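You operate a simulated robot arm through the tools that you are given. There is no shell and no other tool.

You are at the controls of a simulated robot arm. One attempt, no reset.

Task
Tip blue powder from the tipping jar into the beaker, between its 50 and 100 ml lines.
Fine: jar upright again, flap shut, beaker back on the rubber mat; the damper stays open. Set down upright: marked plastic beaker.

It is judged by the outcome, as a careful person would: the job done as asked, and still so three seconds after it is handed in. It fails if anything else is knocked over, pushed out of place, dropped, spilled or broken.

Robot
A 6-joint arm with a four-finger gripper, fixed in place. Base frame: the origin is on the floor under the middle of its stand, x ahead of it, y to its left, z up; the work surface is at about z = 0.9. Units: m, rad, N and s.
With the tool pointing down near the work surface it reaches from about 0.12 to 0.66 m from the base axis. Its first joint turns from -2.897 to 2.897 rad. Payload 3.43 kg.
The TCP is the grasp point between the finger pads, 0.03 m short of the fingertips. In the tool frame z runs along the fingers and y along their closing line. The gripper opens to 0.12 m; its body begins 0.085 m behind the TCP.
Orientation is that of the tool frame in the base frame, as [roll, pitch, yaw] about the fixed x, y, z axes, in that order (R = Rz(yaw) Ry(pitch) Rx(roll)). With the fingers straight down and closing along the base's y, the tool's x points along the base's -x, its y along +y and its z along -z.

Tools
- The arm moves only by the tool servo_tool. Its argument "series" is text: rows parted by semicolons, each of 7 numbers parted by spaces: the turn, a rotation vector about the base's x, y, z in units of 180 degrees (1.0 is 180 degrees), then the shift along the base's x, y, z in units of 150 mm (1.0 is 150 mm), then the gripper command, from -1 (shut) to 1 (fully open), values between in proportion. In form: rx ry rz tx ty tz gripper; .... A call has 1 to 20 rows; each row is the pose to reach, as a shift and turn from the pose commanded when the call began. A call with a number of a shift or a turn outside -1 to 1 is refused whole. Each row takes 0.2 s and may step no farther than 0.05 m and 0.15 rad from the row before; otherwise, or with a gripper value out of range, the whole call is refused. A pose out of reach is approached as far as the arm can. The call stops where the force on the tool passes 40 N (or 10 N more than at its start, if that is more) or the arm is blocked; 0.2 s more then pass. Each finger travels about 0.04 m/s and halts on what it meets, pressing with about 34 N; the grip force reading is that of the motor and also rises with nothing between the fingers. The clock runs only during rows and for 0.2 s after the last one: add rows that repeat a pose to give the fingers time. It gives the time, the measured TCP pose, the force on the tool (base axes), the opening and the grip force at its end, in the units of the frame above (readings bear some noise), with the torque about the TCP (base axes, N m) and any sound that the robot's microphone picked up.
- Cameras (640 x 400 px; columns grow to the right, rows downward): "scene" is fixed at [0.2193, -0.5021, 1.6389]; the picture's right is [0.66, -0.75, 0.00], its down [-0.44, -0.39, -0.81] and it looks along [0.61, 0.54, -0.58] (base axes); focal length 292 px, centre (320, 200). "wrist" rides on the gripper at [0.071, -0.017, -0.121] in the tool frame; the picture's right is [0.23, 0.97, 0.00], its down [-0.81, 0.19, -0.55] and it looks along [-0.54, 0.13, 0.83] (tool axes); focal length 275 px, centre (320, 200). There is no depth. A picture from a camera that has moved, and an enlarged one, comes with that camera's place and axes in the base frame and with its lens.
- get_image(camera): a new picture of that camera. The clock stands still meanwhile.
- lift_body(by): moves the trunk up (or, below 0, down) by that many m; the arm rides with it, the base frame stays. It gives what a move gives, with no picture.
- zoom(camera, box): a new picture of the part [left, top, right, bottom] of that camera's present view, enlarged. The clock stands still meanwhile.
- sign_off(): hands the job in; it is judged then, once.

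Places have to be worked out from the pictures, the camera data and where the tool is seen. Open the gripper and draw the arm clear of the work before you hand the job in, unless the task says otherwise.

The tools are called after ">>>" by a JSON object that holds its "api" and its "payload". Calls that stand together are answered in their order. servo_tool: Moves the arm, as the interface text tells. Its arguments: {"type":"object","properties":{"series":{"type":"string"}},"required":["series"]} The other tools are called the same way: lift_body (by) moves the trunk up or down; get_image (camera) takes a picture; zoom (camera, box) takes an enlarged picture of a part of a camera's view; sign_off () hands the job in.

At the start:

```text
t: 0.0
eef_pos: [0.4562, -0.3022, 1.4338]
orientation: [3.141, 0.0, -3.141]
wrist_force: [0.7, -0.5, 0.3]
ft_torque: [0.04, 0.01, -0.01]
opening: 0.12
grasp_force: 0.1
trunk travel left (down, up): [-0.375, 0.065]
```

scene: 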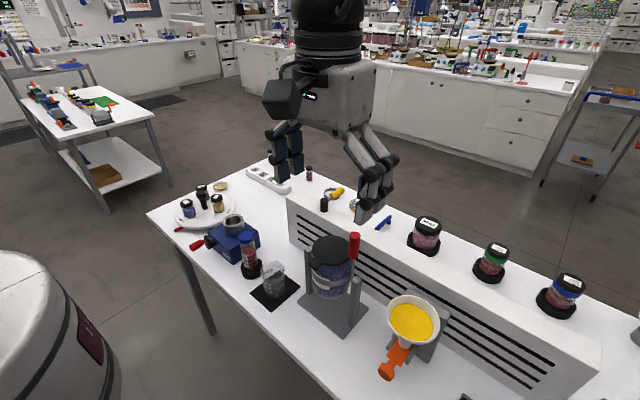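
wrist: 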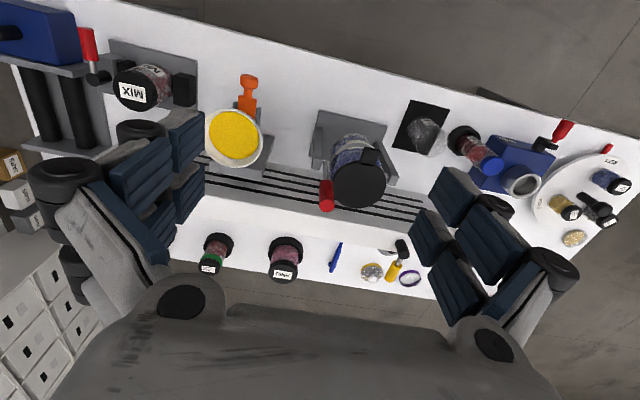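

The scene shows a tipping jar on a stand with a red handle, a beaker on a black mat, and other things. I'll enlarge the views around the jar and beaker first.

>>> {"api": "zoom", "payload": {"camera": "scene", "box": [230, 210, 390, 350]}}

>>> {"api": "zoom", "payload": {"camera": "wrist", "box": [280, 80, 480, 230]}}

>>> {"api": "zoom", "payload": {"camera": "scene", "box": [140, 160, 340, 300]}}

>>> {"api": "zoom", "payload": {"camera": "scene", "box": [340, 200, 640, 400]}}

```text
2.86 times, centred on (310, 280) of scene
camera zoom: at [0.2193, -0.5021, 1.6389], right [0.66, -0.75, 0.0], down [-0.44, -0.39, -0.81], along [0.61, 0.54, -0.58], focal length 835 px, centre (349, -29)
```

zoom: 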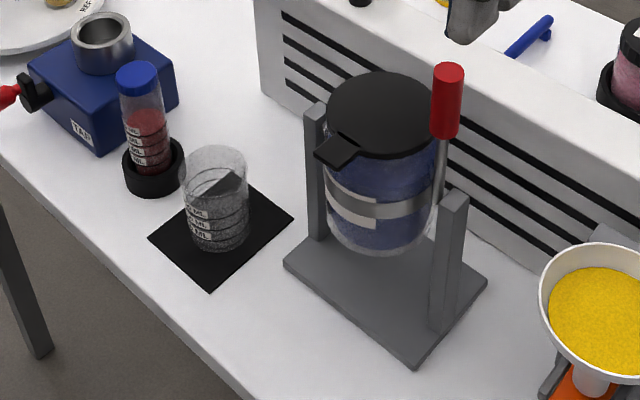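

```text
2.67 times, centred on (380, 155) of wrist
camera zoom: at [0.3862, -0.3182, 1.554], right [-0.23, 0.97, 0.0], down [0.81, 0.19, 0.55], along [0.54, 0.13, -0.83], focal length 734 px, centre (160, 320)
```

zoom: 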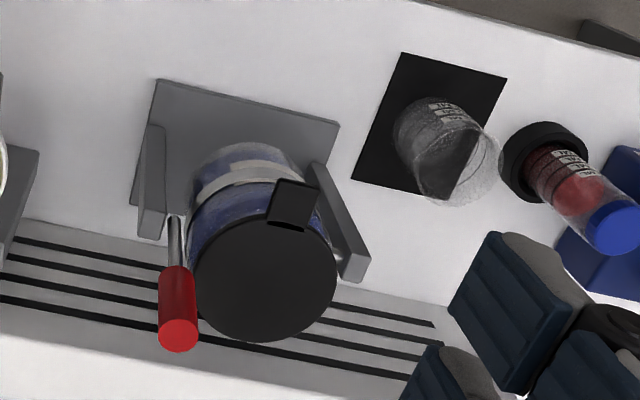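

```text
2.86 times, centred on (240, 230) of scene
camera zoom: at [0.2193, -0.5021, 1.6389], right [0.66, -0.75, 0.0], down [-0.44, -0.39, -0.81], along [0.61, 0.54, -0.58], focal length 835 px, centre (549, 114)
```

zoom: 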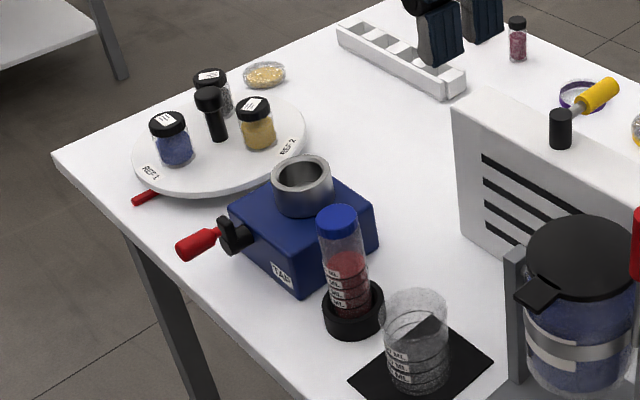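

```text
2.00 times, centred on (490, 300) of scene
camera zoom: at [0.2193, -0.5021, 1.6389], right [0.66, -0.75, 0.0], down [-0.44, -0.39, -0.81], along [0.61, 0.54, -0.58], focal length 584 px, centre (-20, 0)
```

zoom: 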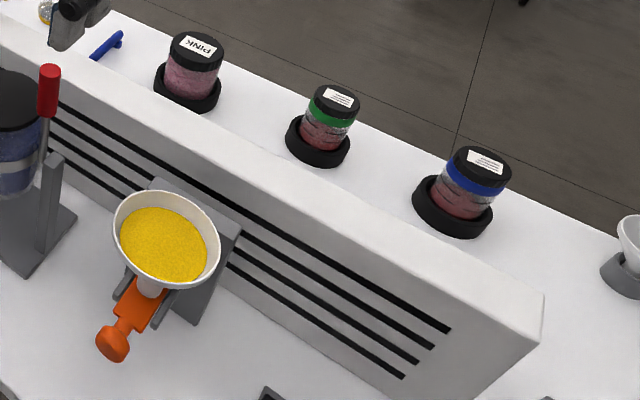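

The beaker sits on the mat at roughly (0.55, -0.03). The jar's pivot runs along y at about (0.62, -0.19, 1.05), and the lever knob is near (0.61, -0.255, 1.19). I'll enlarge the beaker marks, jar lid and surroundings further.

>>> {"api": "zoom", "payload": {"camera": "scene", "box": [250, 250, 306, 306]}}

>>> {"api": "zoom", "payload": {"camera": "scene", "box": [295, 220, 375, 300]}}

>>> {"api": "zoom", "payload": {"camera": "wrist", "box": [300, 100, 410, 220]}}

>>> {"api": "zoom", "payload": {"camera": "scene", "box": [290, 150, 450, 260]}}

>>> {"api": "zoom", "payload": {"camera": "wrist", "box": [0, 0, 240, 160]}}

```text
7.14 times, centred on (278, 278) of scene
camera zoom: at [0.2193, -0.5021, 1.6389], right [0.66, -0.75, 0.0], down [-0.44, -0.39, -0.81], along [0.61, 0.54, -0.58], focal length 2087 px, centre (620, -357)
```

zoom: 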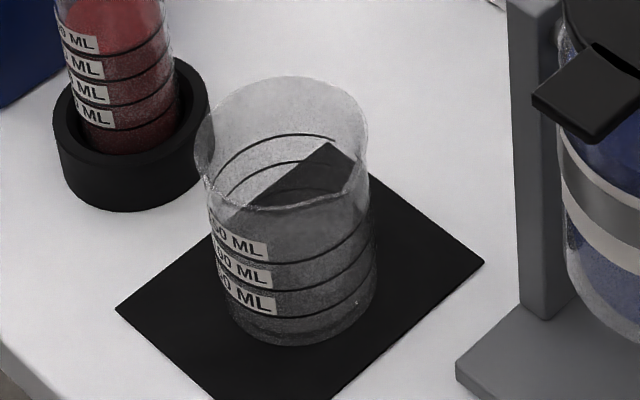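

```text
5.00 times, centred on (335, 260) of scene
camera zoom: at [0.2193, -0.5021, 1.6389], right [0.66, -0.75, 0.0], down [-0.44, -0.39, -0.81], along [0.61, 0.54, -0.58], focal length 1461 px, centre (245, -100)
```

zoom: 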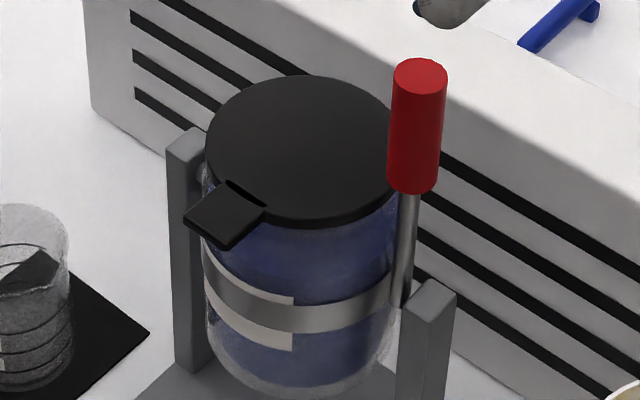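

```text
3.33 times, centred on (355, 160) of wrist
camera zoom: at [0.3862, -0.3182, 1.554], right [-0.23, 0.97, 0.0], down [0.81, 0.19, 0.55], along [0.54, 0.13, -0.83], focal length 918 px, centre (203, 333)
```

zoom: 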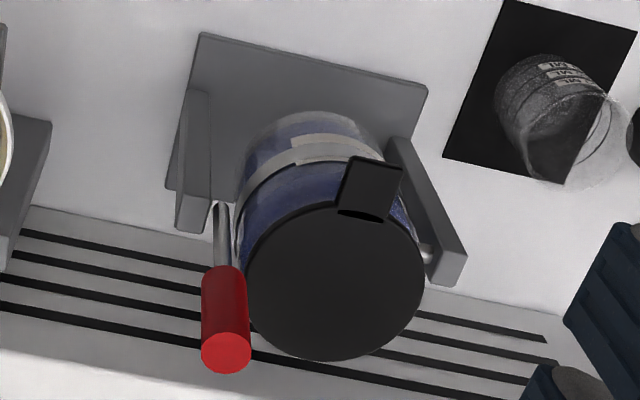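

```text
3.64 times, centred on (370, 205) of scene
camera zoom: at [0.2193, -0.5021, 1.6389], right [0.66, -0.75, 0.0], down [-0.44, -0.39, -0.81], along [0.61, 0.54, -0.58], focal length 1062 px, centre (138, 182)
```

zoom: 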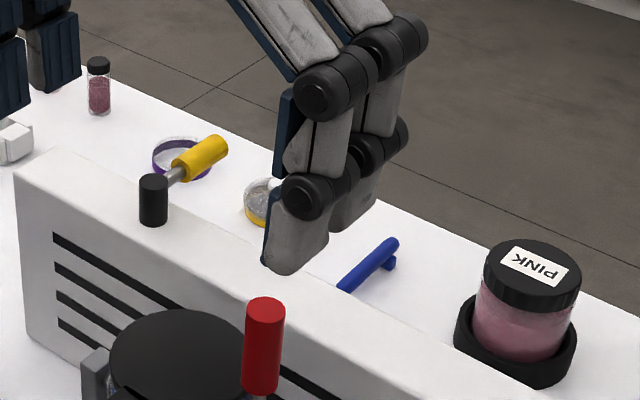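

```text
2.50 times, centred on (120, 80) of wrist
camera zoom: at [0.3862, -0.3182, 1.554], right [-0.23, 0.97, 0.0], down [0.81, 0.19, 0.55], along [0.54, 0.13, -0.83], focal length 688 px, centre (820, 500)
```

zoom: 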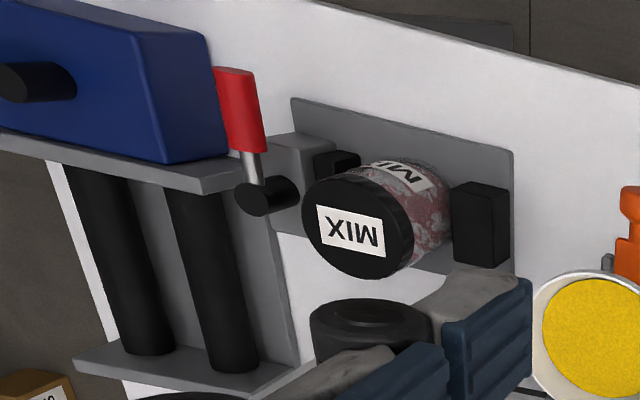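

The damper lever (yellow grip) is on the extractor's far-left end, well clear of the work. I'll tilt the tool 45° forward and lower it on the robot side so the wrist camera looks almost level at the jar.

>>> {"api": "servo_tool", "payload": {"series": "0 -0.03 0 -0.1 0.08 -0.12 1; 0 -0.06 0 -0.2 0.16 -0.25 1; 0 -0.09 0 -0.3 0.25 -0.37 1; 0 -0.12 0 -0.4 0.33 -0.5 1; 0 -0.15 0 -0.5 0.42 -0.62 1; 0 -0.18 0 -0.6 0.5 -0.75 1; 0 -0.21 0 -0.7 0.6 -0.87 1; 0 -0.25 0 -0.84 0.68 -1 1; 0 -0.25 0 -0.84 0.68 -1 1"}}

```text
t: 2.0
eef_pos: [0.3477, -0.2235, 1.2844]
orientation: [-3.14, 0.786, -3.14]
wrist_force: [0.1, 0.9, 0.3]
ft_torque: [-0.05, 0.0, -0.03]
opening: 0.1199
grasp_force: 0.0
out of reach, approached as far as the arm can: row 8, 9
trunk travel left (down, up): [-0.375, 0.065]
```

The arm stopped slightly short at (0.348, -0.224, 1.284) because it is near its inner reach limit. I'll look from here.

>>> {"api": "get_image", "payload": {"camera": "wrist"}}

>>> {"api": "get_image", "payload": {"camera": "scene"}}

```text
taken
camera wrist: at [0.2123, -0.2398, 1.3193], right [-0.16, 0.97, -0.16], down [0.18, 0.19, 0.96], along [0.97, 0.13, -0.21], focal length 275 px, centre (320, 200)
```

wrist: 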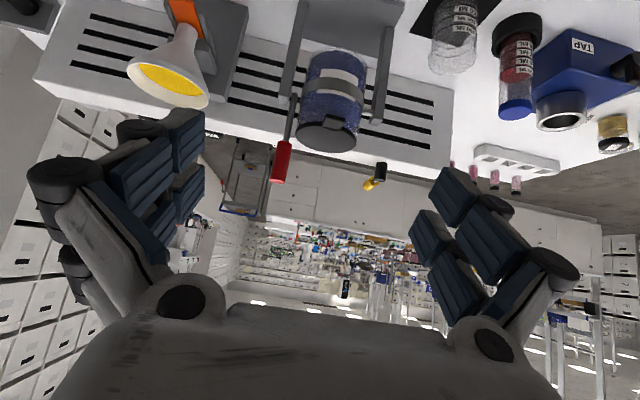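

```text
taken
```

scene: 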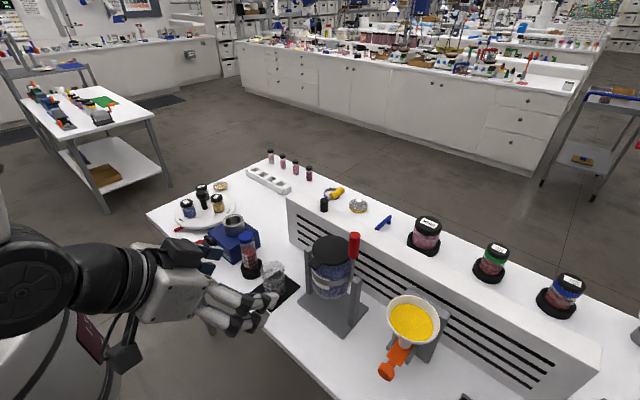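

This view is upside-down (picture-down is up). I'll enlarge the jar and the beaker.

>>> {"api": "zoom", "payload": {"camera": "wrist", "box": [260, 0, 420, 200]}}

>>> {"api": "zoom", "payload": {"camera": "wrist", "box": [410, 0, 640, 160]}}

>>> {"api": "zoom", "payload": {"camera": "scene", "box": [270, 160, 450, 270]}}

```text
2.00 times, centred on (340, 100) of wrist
camera zoom: at [0.2123, -0.2398, 1.3193], right [-0.16, 0.97, -0.16], down [0.18, 0.19, 0.96], along [0.97, 0.13, -0.21], focal length 551 px, centre (280, 400)
```

zoom: 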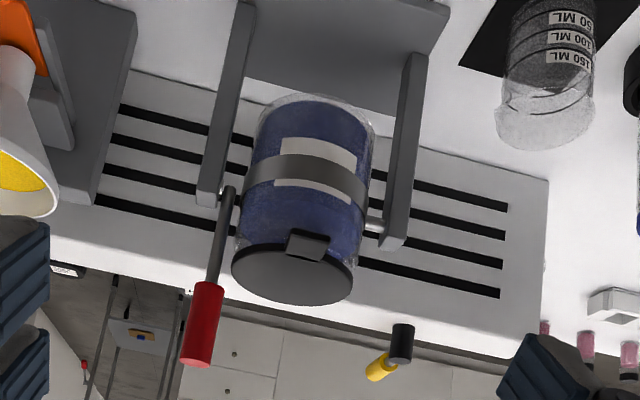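

```text
2.50 times, centred on (525, 80) of wrist
camera zoom: at [0.2123, -0.2398, 1.3193], right [-0.16, 0.97, -0.16], down [0.18, 0.19, 0.96], along [0.97, 0.13, -0.21], focal length 688 px, centre (-192, 500)
```

zoom: 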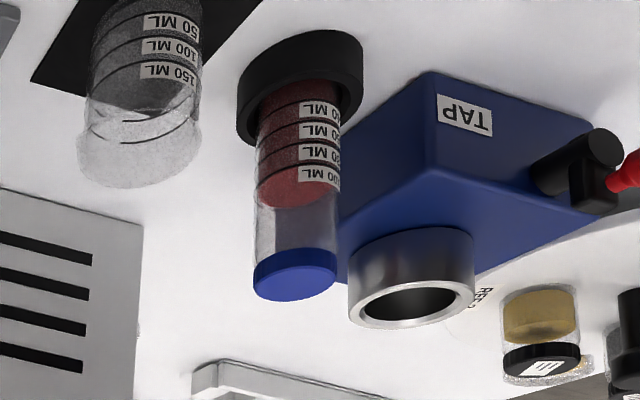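

```text
3.56 times, centred on (360, 215) of scene
camera zoom: at [0.2193, -0.5021, 1.6389], right [0.66, -0.75, 0.0], down [-0.44, -0.39, -0.81], along [0.61, 0.54, -0.58], focal length 1039 px, centre (178, 147)
```

zoom: 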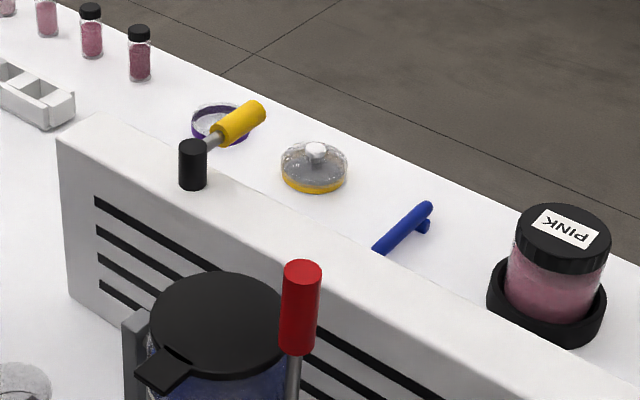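

The beaker's lines read 50, 100 and 150 ml from the bottom up. The jar spans about z 1.00–1.135 and its trunnion sits at about (0.617, 1.07). I'll enlarge the lid tab once more to understand the flap.

>>> {"api": "zoom", "payload": {"camera": "wrist", "box": [310, 90, 370, 160]}}

>>> {"api": "zoom", "payload": {"camera": "scene", "box": [305, 225, 365, 275]}}

>>> {"api": "zoom", "payload": {"camera": "scene", "box": [170, 230, 290, 350]}}

```text
5.71 times, centred on (340, 125) of wrist
camera zoom: at [0.2123, -0.2398, 1.3193], right [-0.16, 0.97, -0.16], down [0.18, 0.19, 0.96], along [0.97, 0.13, -0.21], focal length 1573 px, centre (206, 629)
```

zoom: 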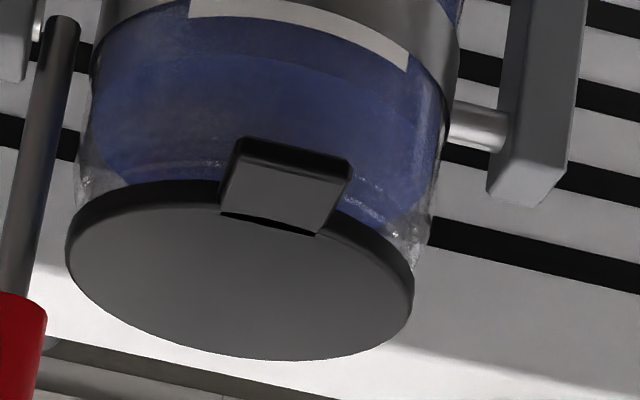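

```text
8.00 times, centred on (335, 250) of scene
camera zoom: at [0.2193, -0.5021, 1.6389], right [0.66, -0.75, 0.0], down [-0.44, -0.39, -0.81], along [0.61, 0.54, -0.58], focal length 2337 px, centre (200, -200)
```

zoom: 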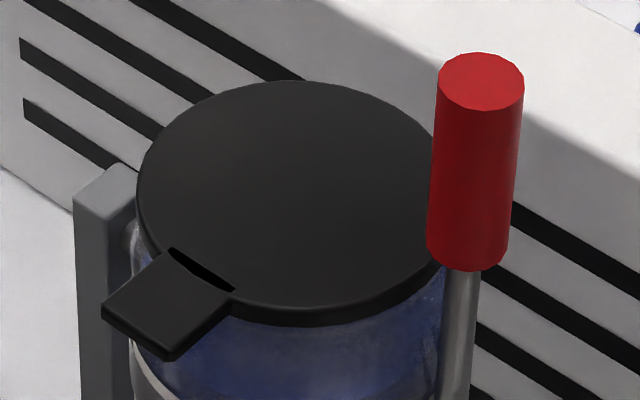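

```text
3.33 times, centred on (230, 290) of scene
camera zoom: at [0.2193, -0.5021, 1.6389], right [0.66, -0.75, 0.0], down [-0.44, -0.39, -0.81], along [0.61, 0.54, -0.58], focal length 974 px, centre (620, -100)
```

zoom: 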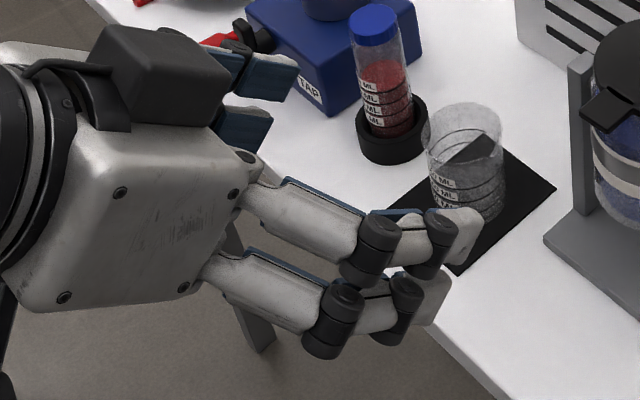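

The 45° tilt suits both picking and placing, because the palm stays back from the jar's tab. I put the beaker at about (0.552, -0.027) with a rim of about 0.069 m. The tube ring's near edge is at about y 0.052, so I'll approach with the gripper only partly open (0.09), starting from the robot side.

>>> {"api": "servo_tool", "payload": {"series": "0 0 0 0.1 0.12 -0.1 0.5; 0 0 0 0.2 0.25 -0.22 0.5; 0 0 0 0.3 0.38 -0.35 0.5; 0 0 0 0.4 0.5 -0.48 0.5; 0 0 0 0.5 0.63 -0.61 0.5; 0 0 0 0.6 0.76 -0.74 0.5; 0 0 0 0.67 0.88 -0.87 0.5; 0 0 0 0.733 1 -1 0.5; 0 0 0 0.733 1 -1 0.5"}}

```text
t: 4.0
eef_pos: [0.5069, -0.0967, 1.1804]
orientation: [3.04, 0.752, 3.08]
wrist_force: [-0.2, -0.2, -0.2]
ft_torque: [0.01, -0.02, 0.0]
opening: 0.0899
grasp_force: 0.1
out of reach, approached as far as the arm can: row 1, 2, 3, 4, 5, 6, 7, 8, 9
trunk travel left (down, up): [-0.375, 0.065]
```

The arm isn't tracking at this tilt so close to the base; it reads (0.507, -0.097, 1.180) with some orientation error. I'll check the arm's configuration in the scene camera.

>>> {"api": "get_image", "payload": {"camera": "scene"}}

>>> {"api": "get_image", "payload": {"camera": "wrist"}}

```text
taken
```

scene: 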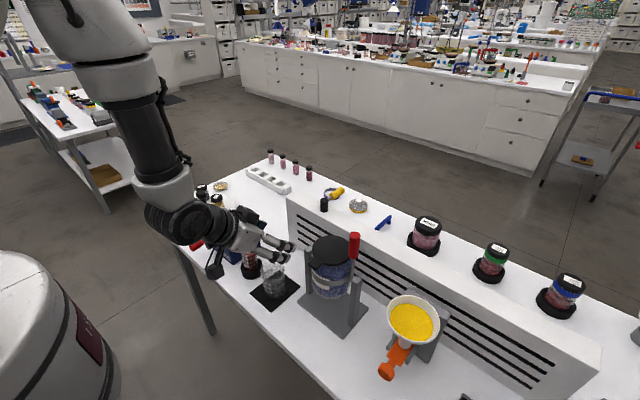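

```text
taken
camera wrist: at [0.3738, -0.1177, 1.2162], right [-0.18, 0.98, -0.09], down [0.21, 0.12, 0.97], along [0.96, 0.15, -0.23], focal length 275 px, centre (320, 200)
```

wrist: 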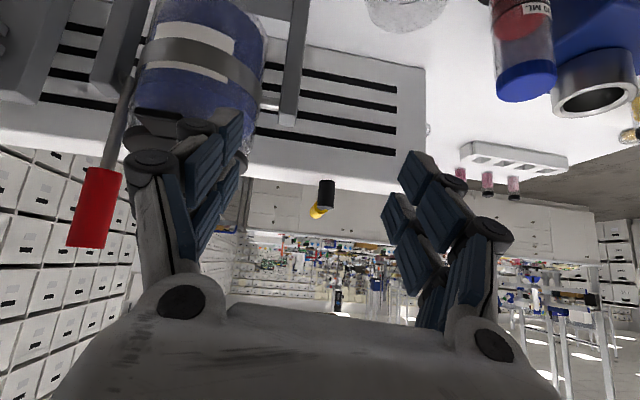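

The forearm hangs vertically here, so tilted poses close in hit a wrist limit. Lowering the trunk should make them reachable, so I'll first raise the tool straight up clear of everything.

>>> {"api": "servo_tool", "payload": {"series": "0 0 0 0.05 0 0.15 0.5; 0 0 0 0.1 0 0.3 0.5; 0 0 0 0.15 0 0.45 0.5; 0 0 0 0.2 0 0.6 0.5; 0 0 0 0.25 0 0.75 0.5; 0 0 0 0.3 0 0.9 0.5; 0 0 0 0.3 0 1 0.5; 0 0 0 0.3 0 1 0.5"}}

```text
t: 5.8
eef_pos: [0.5539, -0.0967, 1.3303]
orientation: [3.043, 0.75, 3.082]
wrist_force: [0.2, -0.2, 0.1]
ft_torque: [0.06, -0.01, -0.03]
opening: 0.0901
grasp_force: 0.1
trunk travel left (down, up): [-0.375, 0.065]
```

The raise tracked and the commanded pose now equals the measured one. I'll go higher and shift toward y -0.03, squaring the orientation, so the trunk can then be lowered safely.

>>> {"api": "servo_tool", "payload": {"series": "0 0 0 -0.05 0.08 0.15 0.5; 0 0 0 -0.1 0.16 0.3 0.5; 0 0 0 -0.15 0.24 0.45 0.5; 0 0 0 -0.2 0.32 0.6 0.5; 0 0 0 -0.25 0.4 0.75 0.5; 0 0 0 -0.3 0.47 0.9 0.5; 0 0 0 -0.3 0.47 1 0.5; 0 0 0 -0.3 0.47 1 0.5"}}

```text
t: 7.6
eef_pos: [0.5082, -0.028, 1.4807]
orientation: [3.042, 0.752, 3.083]
wrist_force: [-0.5, -0.1, 0.0]
ft_torque: [-0.03, -0.01, -0.02]
opening: 0.09
grasp_force: 0.0
trunk travel left (down, up): [-0.375, 0.065]
```

The tool is at (0.508, -0.028, 1.481), well above everything. I'll lower the trunk by 0.25 m, which leaves the fingers at about z 1.19, still above the beaker and tube.

>>> {"api": "lift_body", "payload": {"by": -0.25}}

```text
t: 10.2
eef_pos: [0.5091, -0.0283, 1.23]
orientation: [3.043, 0.75, 3.081]
wrist_force: [0.4, 0.9, -0.7]
ft_torque: [0.01, -0.01, 0.0]
opening: 0.09
grasp_force: 0.0
trunk travel left (down, up): [-0.125, 0.315]
```

The trunk is lowered and the tool is at z 1.23. I'll square up the orientation error and move to a standoff at about (0.44, -0.027, 1.10).

>>> {"api": "servo_tool", "payload": {"series": "-0.004 -0.002 -0.001 -0.1 0 -0.1 0.5; -0.008 -0.004 -0.001 -0.2 0 -0.25 0.5; -0.012 -0.006 -0.002 -0.3 0.01 -0.4 0.5; -0.016 -0.008 -0.002 -0.4 0.01 -0.55 0.5; -0.02 -0.01 -0.003 -0.46 0.01 -0.7 0.5; -0.0225 -0.0108 -0.003 -0.46 0.01 -0.867 0.5; -0.0225 -0.0108 -0.003 -0.46 0.01 -0.867 0.5"}}

```text
t: 11.8
eef_pos: [0.4621, -0.032, 1.1048]
orientation: [3.137, 0.786, 3.14]
wrist_force: [0.5, 0.4, 1.0]
ft_torque: [-0.03, -0.01, -0.02]
opening: 0.0901
grasp_force: 0.0
out of reach, approached as far as the arm can: row 5, 6, 7
trunk travel left (down, up): [-0.125, 0.315]
```

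I'm at (0.462, -0.032, 1.105) with orientation squared. I'll take pictures to refine where the beaker is relative to the fingers before descending.

>>> {"api": "get_image", "payload": {"camera": "wrist"}}

>>> {"api": "get_image", "payload": {"camera": "scene"}}

```text
taken
camera wrist: at [0.3266, -0.0489, 1.1382], right [-0.17, 0.97, -0.16], down [0.18, 0.19, 0.96], along [0.97, 0.13, -0.21], focal length 275 px, centre (320, 200)
```

wrist: 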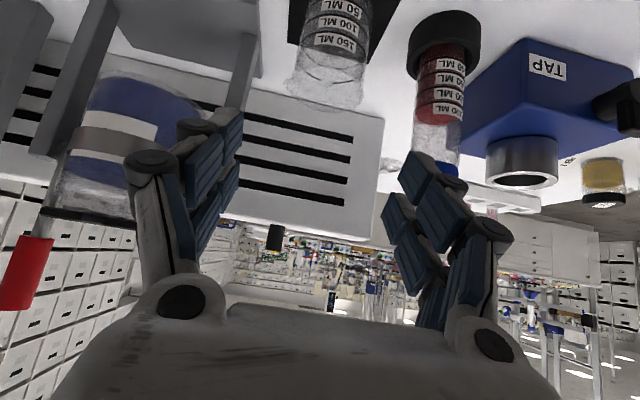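

```text
taken
```

scene: 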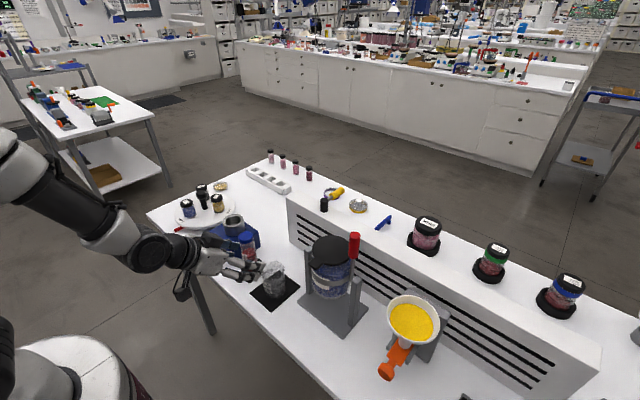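

The beaker axis works out at (0.552, -0.0265), which matches the earlier estimate. I'll move over it and come partway down to z 1.03, then check the clearances.

>>> {"api": "servo_tool", "payload": {"series": "0 0 0 0.2 0.01 0 0.5; 0 0 0 0.4 0.025 0 0.5; 0 0 0 0.599 0.037 0 0.5; 0 0 0 0.599 0.037 -0.12 0.5; 0 0 0 0.599 0.037 -0.25 0.5; 0 0 0 0.599 0.037 -0.37 0.5; 0 0 0 0.599 0.037 -0.5 0.5; 0 0 0 0.599 0.037 -0.5 0.5"}}

>>> {"api": "get_image", "payload": {"camera": "wrist"}}

>>> {"api": "zoom", "payload": {"camera": "scene", "box": [190, 210, 350, 330]}}

```text
t: 13.6
eef_pos: [0.5477, -0.0512, 1.0295]
orientation: [3.136, 0.79, -3.13]
wrist_force: [-0.2, 0.4, 0.6]
ft_torque: [-0.01, -0.04, 0.0]
opening: 0.09
grasp_force: 0.1
out of reach, approached as far as the arm can: row 4, 5, 6, 7, 8
trunk travel left (down, up): [-0.125, 0.315]
```

```text
taken
camera wrist: at [0.412, -0.0697, 1.063], right [-0.18, 0.97, -0.16], down [0.18, 0.19, 0.97], along [0.97, 0.14, -0.21], focal length 275 px, centre (320, 200)
```

wrist: 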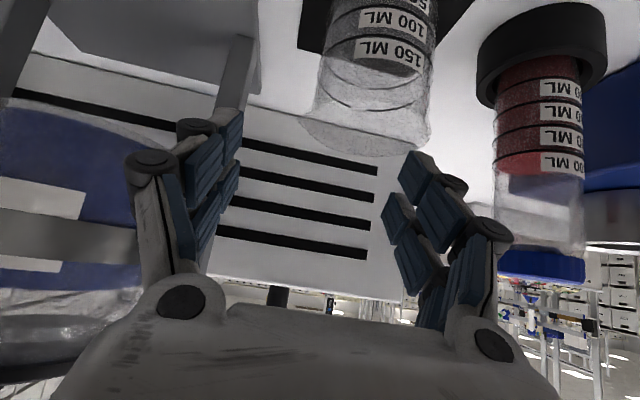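

```text
3.33 times, centred on (270, 270) of scene
camera zoom: at [0.2193, -0.5021, 1.6389], right [0.66, -0.75, 0.0], down [-0.44, -0.39, -0.81], along [0.61, 0.54, -0.58], focal length 974 px, centre (487, -33)
```

zoom: 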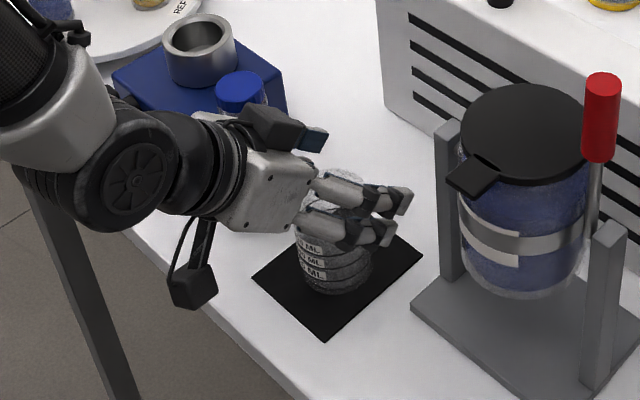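

Forearm and tool are nearly in line at this trunk height, a wrist singularity that left y 25 mm off. I'll lift the trunk back up, which moves the tool straight up and is safe, and come down at this x from there.

>>> {"api": "lift_body", "payload": {"by": 0.2}}

```text
t: 15.8
eef_pos: [0.5482, -0.0512, 1.2294]
orientation: [3.133, 0.786, -3.132]
wrist_force: [0.0, -0.7, 0.4]
ft_torque: [0.0, -0.03, 0.0]
opening: 0.09
grasp_force: 0.1
trunk travel left (down, up): [-0.325, 0.115]
```

Now at (0.548, -0.051, 1.229) with the trunk near the top. I'll centre over the beaker and descend to z 1.10, checking how well it tracks.

>>> {"api": "servo_tool", "payload": {"series": "-0.001 0 -0.003 0.02 0.08 -0.1 0.5; -0.0018 0 -0.0049 0.025 0.165 -0.25 0.5; -0.0018 0 -0.0049 0.025 0.165 -0.45 0.5; -0.0018 0 -0.0049 0.025 0.165 -0.65 0.5; -0.0018 0 -0.0049 0.025 0.165 -0.867 0.5; -0.0018 0 -0.0049 0.025 0.165 -0.867 0.5"}}

```text
t: 17.1
eef_pos: [0.5688, -0.0485, 1.113]
orientation: [3.058, 0.77, 3.1]
wrist_force: [-1.1, -0.1, -0.3]
ft_torque: [0.01, -0.03, -0.01]
opening: 0.0902
grasp_force: 0.0
out of reach, approached as far as the arm can: row 1, 2, 3, 4, 5, 6
trunk travel left (down, up): [-0.325, 0.115]
```

The remaining error looks like a wrist limit at the 45° tilt, so I'll use about 30° instead, which still clears the jar's tab. I'll rise above the beaker and settle into that orientation.

>>> {"api": "servo_tool", "payload": {"series": "-0.004 0.013 -0.001 0 0 0.2 0.5; -0.008 0.026 -0.002 -0.03 0.03 0.4 0.5; -0.012 0.04 -0.003 -0.06 0.06 0.6 0.5; -0.016 0.055 -0.0035 -0.09 0.1 0.8 0.5; -0.02 0.0784 -0.0043 -0.112 0.147 0.913 0.5; -0.02 0.0784 -0.0043 -0.112 0.147 0.913 0.5"}}

```text
t: 18.6
eef_pos: [0.551, -0.0226, 1.2408]
orientation: [3.107, 0.549, 3.136]
wrist_force: [-0.7, 0.3, 0.2]
ft_torque: [0.0, -0.01, 0.02]
opening: 0.0897
grasp_force: 0.1
out of reach, approached as far as the arm can: row 5, 6
trunk travel left (down, up): [-0.325, 0.115]
```

Closer, but there is still a small residual. I'll look at the arm's configuration again.

>>> {"api": "get_image", "payload": {"camera": "scene"}}

>>> {"api": "zoom", "payload": {"camera": "scene", "box": [0, 0, 360, 260]}}

```text
taken
```

scene: 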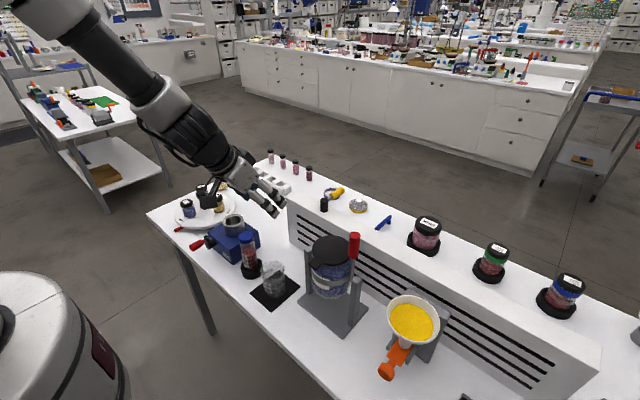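

```text
1.54 times, centred on (180, 130) of scene
camera zoom: at [0.2193, -0.5021, 1.6389], right [0.66, -0.75, 0.0], down [-0.44, -0.39, -0.81], along [0.61, 0.54, -0.58], focal length 449 px, centre (535, 308)
```

zoom: 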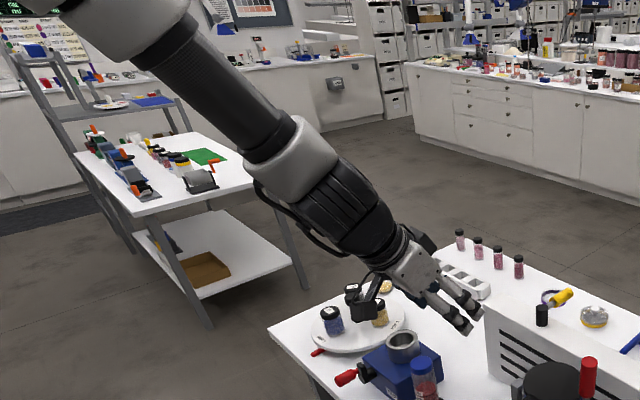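

Forearm and tool are collinear here, so the solver converges slowly. Lower down the wrist should open up, so I'll descend to z 1.10 while correcting the residual.

>>> {"api": "servo_tool", "payload": {"series": "-0.003 0.002 -0.001 0 -0.01 -0.15 0.5; -0.006 0.005 -0.002 0 -0.02 -0.3 0.5; -0.0095 0.0081 -0.0038 0.007 -0.026 -0.45 0.5; -0.0095 0.0081 -0.0038 0.007 -0.026 -0.6 0.5; -0.0095 0.0081 -0.0038 0.007 -0.026 -0.75 0.5; -0.0095 0.0081 -0.0038 0.007 -0.026 -0.85 0.5; -0.0095 0.0081 -0.0038 0.007 -0.026 -0.93 0.5; -0.0095 0.0081 -0.0038 0.007 -0.026 -0.93 0.5"}}

```text
t: 20.4
eef_pos: [0.5525, -0.0631, 1.1031]
orientation: [-3.127, 0.494, -3.128]
wrist_force: [0.2, -1.5, 0.2]
ft_torque: [0.02, 0.0, 0.0]
opening: 0.09
grasp_force: 0.0
out of reach, approached as far as the arm can: row 1, 2, 3, 4, 5, 6, 7, 8
trunk travel left (down, up): [-0.325, 0.115]
```

The wrist has drifted into a bad branch from crossing that singularity off-plane. I'll return to plain tool-down in the arm's own plane (y about 0), so a later tilt crosses it cleanly.

>>> {"api": "servo_tool", "payload": {"series": "0 0 0 0 0 0.15 0.5; 0 0.015 0 -0.03 0.04 0.3 0.5; 0.001 0.03 -0.001 -0.07 0.1 0.45 0.5; 0.002 0.05 -0.001 -0.12 0.16 0.6 0.5; 0.002 0.07 -0.002 -0.17 0.22 0.75 0.5; 0.003 0.09 -0.002 -0.22 0.28 0.85 0.5; 0.004 0.11 -0.003 -0.27 0.34 0.92 0.5; 0.0045 0.13 -0.0032 -0.31 0.38 1 0.5; 0.0045 0.15 -0.0032 -0.35 0.42 1 0.5; 0.0045 0.157 -0.0032 -0.35 0.42 1 0.5; 0.0045 0.157 -0.0032 -0.35 0.42 1 0.5"}}

```text
t: 22.8
eef_pos: [0.4762, 0.0362, 1.215]
orientation: [-2.995, 0.084, 3.133]
wrist_force: [0.5, 0.7, 0.3]
ft_torque: [0.02, 0.03, 0.0]
opening: 0.09
grasp_force: 0.1
out of reach, approached as far as the arm can: row 1, 2, 3, 5, 6, 7, 8, 9, 10, 11
trunk travel left (down, up): [-0.325, 0.115]
```

Still a residual roll error. I'll re-command the tool-down pose at about (0.48, 0.0, 1.30) so the wrist can finish unwinding.

>>> {"api": "servo_tool", "payload": {"series": "0.008 0.004 0.001 0 -0.04 0.1 0.5; 0.016 0.009 0.0015 0.01 -0.08 0.2 0.5; 0.024 0.014 0.002 0.02 -0.12 0.3 0.5; 0.032 0.018 0.003 0.025 -0.16 0.4 0.5; 0.04 0.022 0.004 0.025 -0.2 0.5 0.5; 0.0466 0.0267 0.0046 0.025 -0.24 0.57 0.5; 0.0466 0.0267 0.0046 0.025 -0.24 0.57 0.5; 0.0466 0.0267 0.0046 0.025 -0.24 0.57 0.5"}}

>>> {"api": "get_image", "payload": {"camera": "scene"}}

```text
t: 24.6
eef_pos: [0.4543, 0.0023, 1.249]
orientation: [-2.981, 0.071, -3.136]
wrist_force: [-0.4, -0.2, -0.6]
ft_torque: [-0.02, -0.02, 0.01]
opening: 0.09
grasp_force: 0.0
out of reach, approached as far as the arm can: row 1, 2, 3, 4, 5, 6, 7, 8
trunk travel left (down, up): [-0.325, 0.115]
```

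```text
taken
```

scene: 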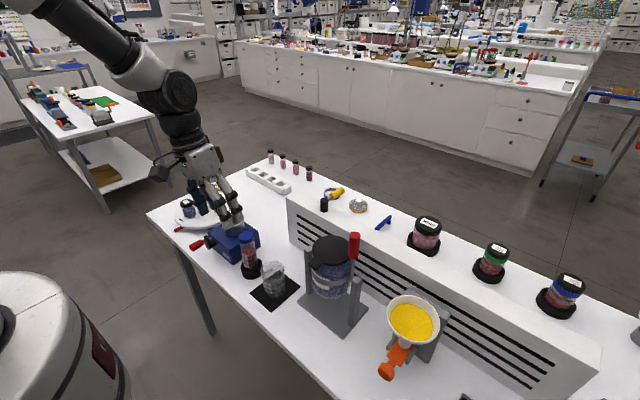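

The pattern (a constant sideways lean of about 14°) tells me forearm roll is jammed at its limit in the flipped branch. To unwind it I'll raise the trunk, tilt the tool to the right (-y), then swing it round to forward.

>>> {"api": "lift_body", "payload": {"by": 0.115}}

>>> {"api": "servo_tool", "payload": {"series": "-0.03 0 0 0.02 0 -0.1 0.5; -0.06 0 0 0.05 0 -0.2 0.5; -0.09 0 0 0.1 0 -0.3 0.5; -0.12 0 0 0.14 0 -0.45 0.5; -0.15 0 0 0.17 0 -0.6 0.5; -0.172 0.02 0 0.17 0 -0.76 0.5; -0.172 0.02 0 0.17 0 -0.76 0.5"}}

```text
t: 26.0
eef_pos: [0.4538, 0.0022, 1.3622]
orientation: [-2.981, 0.072, -3.136]
wrist_force: [-0.9, -0.7, 0.8]
ft_torque: [0.04, 0.01, -0.03]
opening: 0.0899
grasp_force: 0.0
trunk travel left (down, up): [-0.44, 0.0]
```

```text
t: 27.6
eef_pos: [0.4782, 0.002, 1.2506]
orientation: [-2.439, 0.001, -3.116]
wrist_force: [-0.1, 0.3, 0.9]
ft_torque: [0.02, -0.02, -0.03]
opening: 0.0896
grasp_force: 0.1
trunk travel left (down, up): [-0.44, 0.0]
```

That tracked fully; the tool now tilts 40° to the right. Next I'll swing the tilt heading from -y halfway round toward +x.

>>> {"api": "servo_tool", "payload": {"series": "0.006 -0.025 0.009 0 0 0 0.5; 0.013 -0.05 0.018 0 0 0 0.5; 0.02 -0.08 0.029 0 0 0 0.5; 0.027 -0.11 0.04 0 0 0 0.5; 0.034 -0.14 0.051 0.05 0 -0.1 0.5; 0.0398 -0.164 0.0597 0.1 0 -0.2 0.5; 0.0398 -0.164 0.0597 0.1 0 -0.2 0.5"}}

```text
t: 29.2
eef_pos: [0.4941, 0.0012, 1.2194]
orientation: [-2.511, 0.523, -2.943]
wrist_force: [-0.1, 0.0, 0.3]
ft_torque: [-0.01, 0.02, 0.0]
opening: 0.09
grasp_force: 0.1
trunk travel left (down, up): [-0.44, 0.0]
```

Tracking cleanly at heading -45°. I'll continue the swing to face straight forward at a 45° tilt, drawing toward the beaker's x.

>>> {"api": "servo_tool", "payload": {"series": "0.025 -0.01 0.01 0.03 0 -0.03 0.5; 0.05 -0.02 0.02 0.06 0 -0.06 0.5; 0.075 -0.031 0.031 0.1 0 -0.1 0.5; 0.1 -0.041 0.041 0.13 -0.03 -0.13 0.5; 0.13 -0.054 0.054 0.17 -0.06 -0.17 0.5; 0.1615 -0.0669 0.0669 0.2 -0.1 -0.2 0.5; 0.1615 -0.0669 0.0669 0.2 -0.1 -0.2 0.5"}}

```text
t: 30.8
eef_pos: [0.5244, -0.0115, 1.1892]
orientation: [-3.118, 0.801, -3.113]
wrist_force: [-0.4, 0.9, -0.6]
ft_torque: [-0.05, -0.02, -0.01]
opening: 0.09
grasp_force: 0.1
trunk travel left (down, up): [-0.44, 0.0]
```

The wrist is back in its natural branch and tracking. I'll square the orientation and move above the beaker at (0.552, -0.0265, 1.10).

>>> {"api": "servo_tool", "payload": {"series": "0.002 0.002 -0.001 0.05 -0.03 -0.1 0.5; 0.004 0.004 -0.003 0.1 -0.06 -0.25 0.5; 0.0053 0.005 -0.0038 0.15 -0.1 -0.4 0.5; 0.0053 0.005 -0.0038 0.184 -0.1 -0.5 0.5; 0.0053 0.005 -0.0038 0.184 -0.1 -0.595 0.5; 0.0053 0.005 -0.0038 0.184 -0.1 -0.595 0.5"}}

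>>> {"api": "get_image", "payload": {"camera": "wrist"}}

>>> {"api": "zoom", "payload": {"camera": "scene", "box": [190, 200, 350, 320]}}

```text
t: 32.2
eef_pos: [0.5516, -0.0278, 1.1016]
orientation: [3.139, 0.785, 3.14]
wrist_force: [0.0, -0.1, 0.7]
ft_torque: [0.02, 0.0, 0.0]
opening: 0.0901
grasp_force: 0.1
trunk travel left (down, up): [-0.44, 0.0]
```

```text
taken
camera wrist: at [0.4162, -0.044, 1.1344], right [-0.16, 0.97, -0.16], down [0.18, 0.19, 0.96], along [0.97, 0.13, -0.21], focal length 275 px, centre (320, 200)
```

wrist: 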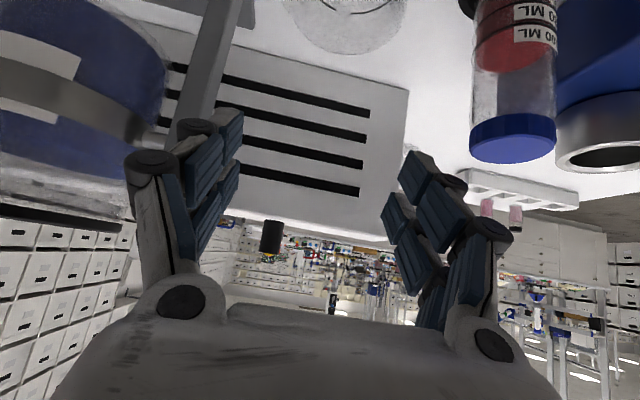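

```text
3.33 times, centred on (270, 260) of scene
camera zoom: at [0.2193, -0.5021, 1.6389], right [0.66, -0.75, 0.0], down [-0.44, -0.39, -0.81], along [0.61, 0.54, -0.58], focal length 974 px, centre (487, 0)
```

zoom: 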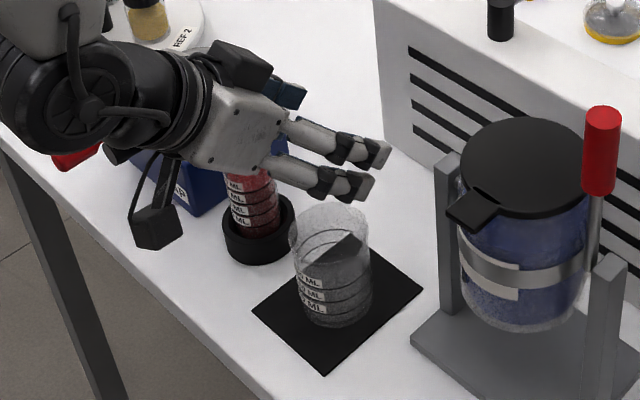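

The pose is exact now. I'll descend to z 0.973 with the fingers straddling the beaker, then check before closing.

>>> {"api": "servo_tool", "payload": {"series": "0 0 0 0 0.008 -0.2 0.5; 0 0 0 0 0.008 -0.4 0.5; 0 0 0 0 0.008 -0.58 0.5; 0 0 0 0 0.008 -0.74 0.5; 0 0 0 0 0.008 -0.857 0.5; 0 0 0 0 0.008 -0.857 0.5"}}

>>> {"api": "get_image", "payload": {"camera": "wrist"}}

>>> {"api": "zoom", "payload": {"camera": "scene", "box": [190, 220, 350, 340]}}

```text
t: 33.6
eef_pos: [0.5522, -0.0262, 0.9722]
orientation: [-3.141, 0.787, 3.141]
wrist_force: [0.7, 0.1, -0.9]
ft_torque: [-0.02, 0.0, 0.0]
opening: 0.0901
grasp_force: 0.0
trunk travel left (down, up): [-0.44, 0.0]
```

```text
taken
camera wrist: at [0.4165, -0.0429, 1.0056], right [-0.16, 0.97, -0.16], down [0.18, 0.19, 0.96], along [0.97, 0.13, -0.21], focal length 275 px, centre (320, 200)
```

wrist: 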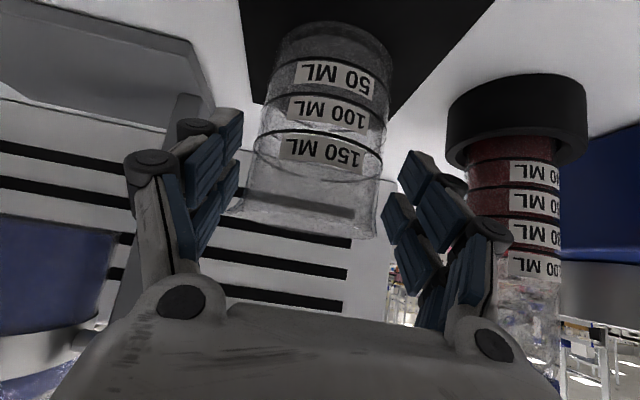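

```text
3.33 times, centred on (270, 280) of scene
camera zoom: at [0.2193, -0.5021, 1.6389], right [0.66, -0.75, 0.0], down [-0.44, -0.39, -0.81], along [0.61, 0.54, -0.58], focal length 974 px, centre (487, -67)
```

zoom: 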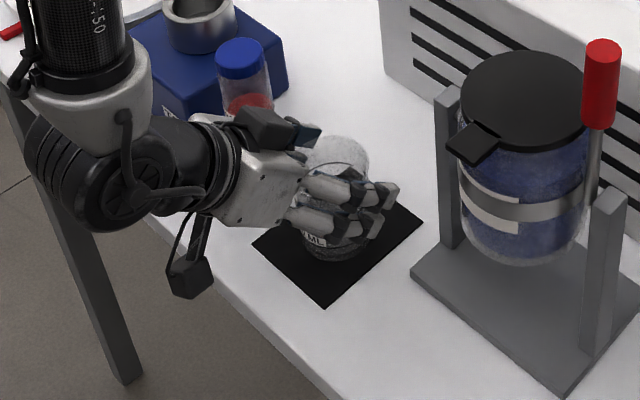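

The beaker is centred between the fingers with clear gaps. I'll close on it.

>>> {"api": "servo_tool", "payload": {"series": "0 0 0 0 0 0 0.2; 0 0 0 0 0 0 0; 0 0 0 0 0 0 -0.1; 0 0 0 0 0 0 -0.1; 0 0 0 0 0 0 -0.1; 0 0 0 0 0 0 -0.1"}}

>>> {"api": "get_image", "payload": {"camera": "wrist"}}

```text
t: 35.0
eef_pos: [0.5513, -0.0254, 0.9719]
orientation: [-3.142, 0.786, 3.14]
wrist_force: [-0.5, -0.7, 2.3]
ft_torque: [-0.12, 0.06, -0.05]
opening: 0.0652
grasp_force: 33.9
trunk travel left (down, up): [-0.44, 0.0]
```

```text
taken
camera wrist: at [0.4164, -0.043, 1.0058], right [-0.16, 0.97, -0.16], down [0.18, 0.19, 0.96], along [0.97, 0.13, -0.21], focal length 275 px, centre (320, 200)
```

wrist: 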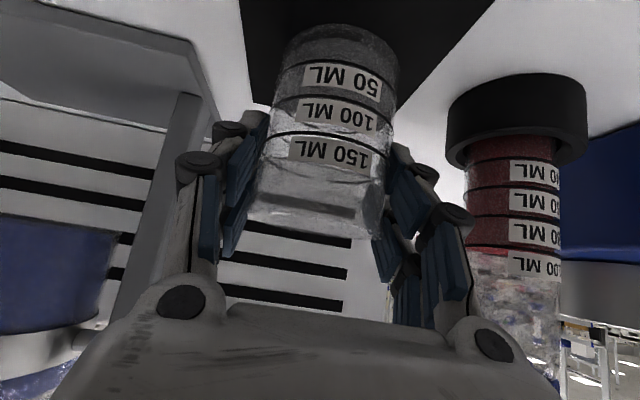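

Firm grip (33.9 N, opening 0.065). I'll lift 3 cm, then carry the beaker back and across to in front of the jar at y -0.19, keeping it upright.

>>> {"api": "servo_tool", "payload": {"series": "0 0 0 0 0 0.1 -0.1; 0 0 0 0 0 0.22 -0.1; 0 0 0 -0.1 0 0.22 -0.1; 0 0 0 -0.22 0 0.22 -0.1; 0 0 0 -0.34 0 0.22 -0.1; 0 0 0 -0.34 -0.15 0.22 -0.1; 0 0 0 -0.34 -0.3 0.22 -0.1; 0 0 0 -0.34 -0.45 0.22 -0.1; 0 0 0 -0.34 -0.6 0.22 -0.1; 0 0 0 -0.34 -0.75 0.22 -0.1; 0 0 0 -0.34 -0.88 0.22 -0.1; 0 0 0 -0.34 -1 0.22 -0.1; 0 0 0 -0.34 -1 0.22 -0.1"}}

>>> {"api": "get_image", "payload": {"camera": "scene"}}

>>> {"api": "get_image", "payload": {"camera": "wrist"}}

```text
t: 37.8
eef_pos: [0.5016, -0.1749, 1.0045]
orientation: [3.14, 0.786, -3.142]
wrist_force: [-0.1, -0.1, 0.3]
ft_torque: [-0.02, -0.01, -0.02]
opening: 0.0656
grasp_force: 33.8
trunk travel left (down, up): [-0.44, 0.0]
```

```text
taken
```

scene: 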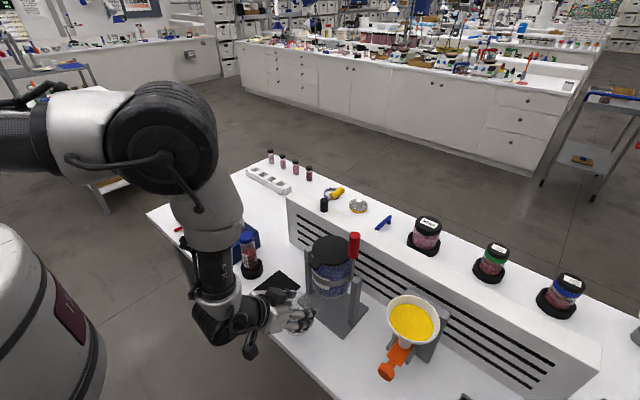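

```text
taken
camera wrist: at [0.3661, -0.1924, 1.0384], right [-0.16, 0.97, -0.16], down [0.18, 0.19, 0.96], along [0.97, 0.13, -0.21], focal length 275 px, centre (320, 200)
```

wrist: 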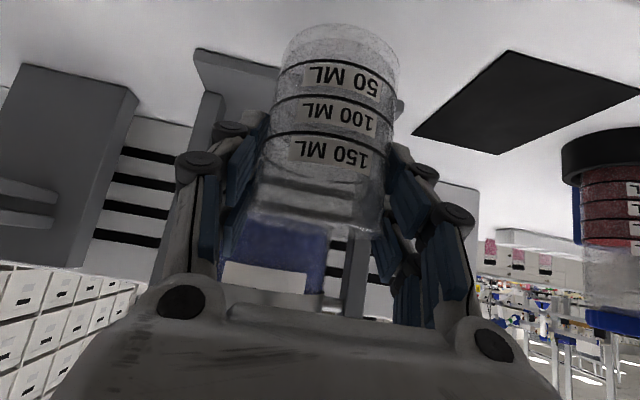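

Beaker held level and the arm is tracking. I'll move it forward to x 0.52, y -0.19 while still raised, then check the clearance to the stand and the tab.

>>> {"api": "servo_tool", "payload": {"series": "0 0 0 0 -0.05 0 -0.1; 0 0 0 0.06 -0.097 0 -0.1; 0 0 0 0.125 -0.097 0 -0.1; 0 0 0 0.125 -0.097 0 -0.1"}}

>>> {"api": "zoom", "payload": {"camera": "scene", "box": [230, 220, 390, 340]}}

>>> {"api": "get_image", "payload": {"camera": "wrist"}}

```text
t: 38.8
eef_pos: [0.5201, -0.1911, 1.0045]
orientation: [3.141, 0.785, 3.141]
wrist_force: [0.3, 0.7, 1.0]
ft_torque: [0.03, -0.01, -0.02]
opening: 0.0654
grasp_force: 34.4
trunk travel left (down, up): [-0.44, 0.0]
```

```text
3.33 times, centred on (310, 280) of scene
camera zoom: at [0.2193, -0.5021, 1.6389], right [0.66, -0.75, 0.0], down [-0.44, -0.39, -0.81], along [0.61, 0.54, -0.58], focal length 974 px, centre (353, -67)
```

zoom: 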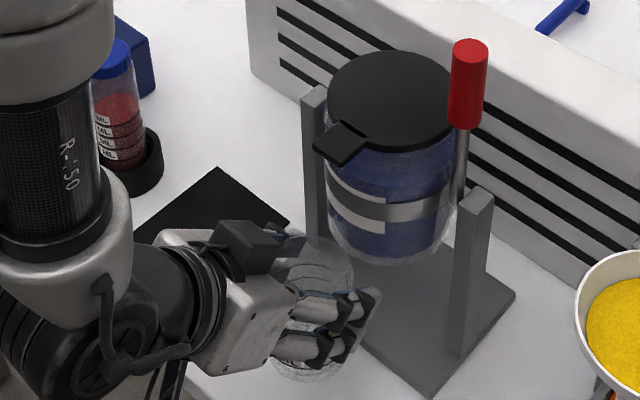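

```text
taken
camera wrist: at [0.385, -0.2073, 1.0385], right [-0.16, 0.97, -0.16], down [0.18, 0.19, 0.96], along [0.97, 0.13, -0.21], focal length 275 px, centre (320, 200)
```

wrist: 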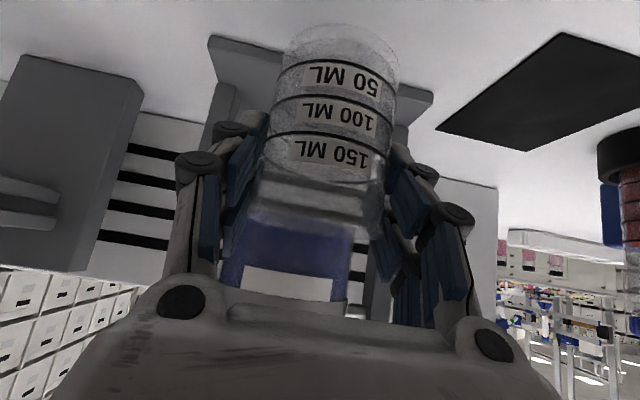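

Clear of the stand (its front edge is at x about 0.565), with the jar's centre line at y about -0.193. I'll lower slowly to the table, watching the force.

>>> {"api": "servo_tool", "payload": {"series": "0 0 0 0 -0.01 -0.07 -0.1; 0 0 0 0 -0.01 -0.13 -0.1; 0 0 0 0 -0.01 -0.18 -0.1; 0 0 0 0 -0.01 -0.21 -0.1; 0 0 0 0 -0.01 -0.225 -0.1; 0 0 0 0 -0.01 -0.225 -0.1"}}

```text
t: 40.2
eef_pos: [0.519, -0.1926, 0.9717]
orientation: [-3.142, 0.786, -3.141]
wrist_force: [-0.2, 0.3, -0.8]
ft_torque: [-0.01, 0.01, 0.01]
opening: 0.0653
grasp_force: 33.6
trunk travel left (down, up): [-0.44, 0.0]
```

No contact yet at z 0.9717. I'll ease down another couple of millimetres.

>>> {"api": "servo_tool", "payload": {"series": "0 0 0 0 0 -0.008 -0.1; 0 0 0 0 0 -0.014 -0.1; 0 0 0 0 0 -0.02 -0.1; 0 0 0 0 0 -0.02 -0.1"}}

```text
t: 41.2
eef_pos: [0.5192, -0.1922, 0.9703]
orientation: [-3.14, 0.789, -3.138]
wrist_force: [-0.9, 2.0, 16.0]
ft_torque: [0.06, 0.4, -0.03]
opening: 0.0653
grasp_force: 34.3
trunk travel left (down, up): [-0.44, 0.0]
```

Contact with the table (16 N upward). I'll ease off a millimetre and open the fingers.

>>> {"api": "servo_tool", "payload": {"series": "0 0 0 0 0 0.01 -0.1; 0 0 0 0 0 0.01 -0.1; 0 0 0 0 0 0.01 0.2; 0 0 0 0 0 0.01 0.5; 0 0 0 0 0 0.01 0.5; 0 0 0 0 0 0.01 0.5; 0 0 0 0 0 0.01 0.5"}}

>>> {"api": "get_image", "payload": {"camera": "wrist"}}

```text
t: 42.8
eef_pos: [0.5196, -0.1924, 0.9683]
orientation: [3.141, 0.785, 3.141]
wrist_force: [0.2, -0.4, 0.0]
ft_torque: [-0.01, 0.0, 0.01]
opening: 0.09
grasp_force: 0.1
trunk travel left (down, up): [-0.44, 0.0]
```

```text
taken
camera wrist: at [0.3843, -0.2093, 1.0034], right [-0.16, 0.97, -0.16], down [0.18, 0.19, 0.96], along [0.97, 0.13, -0.21], focal length 275 px, centre (320, 200)
```

wrist: 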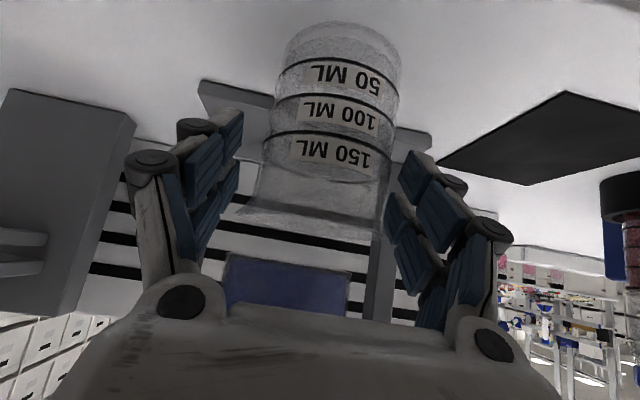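

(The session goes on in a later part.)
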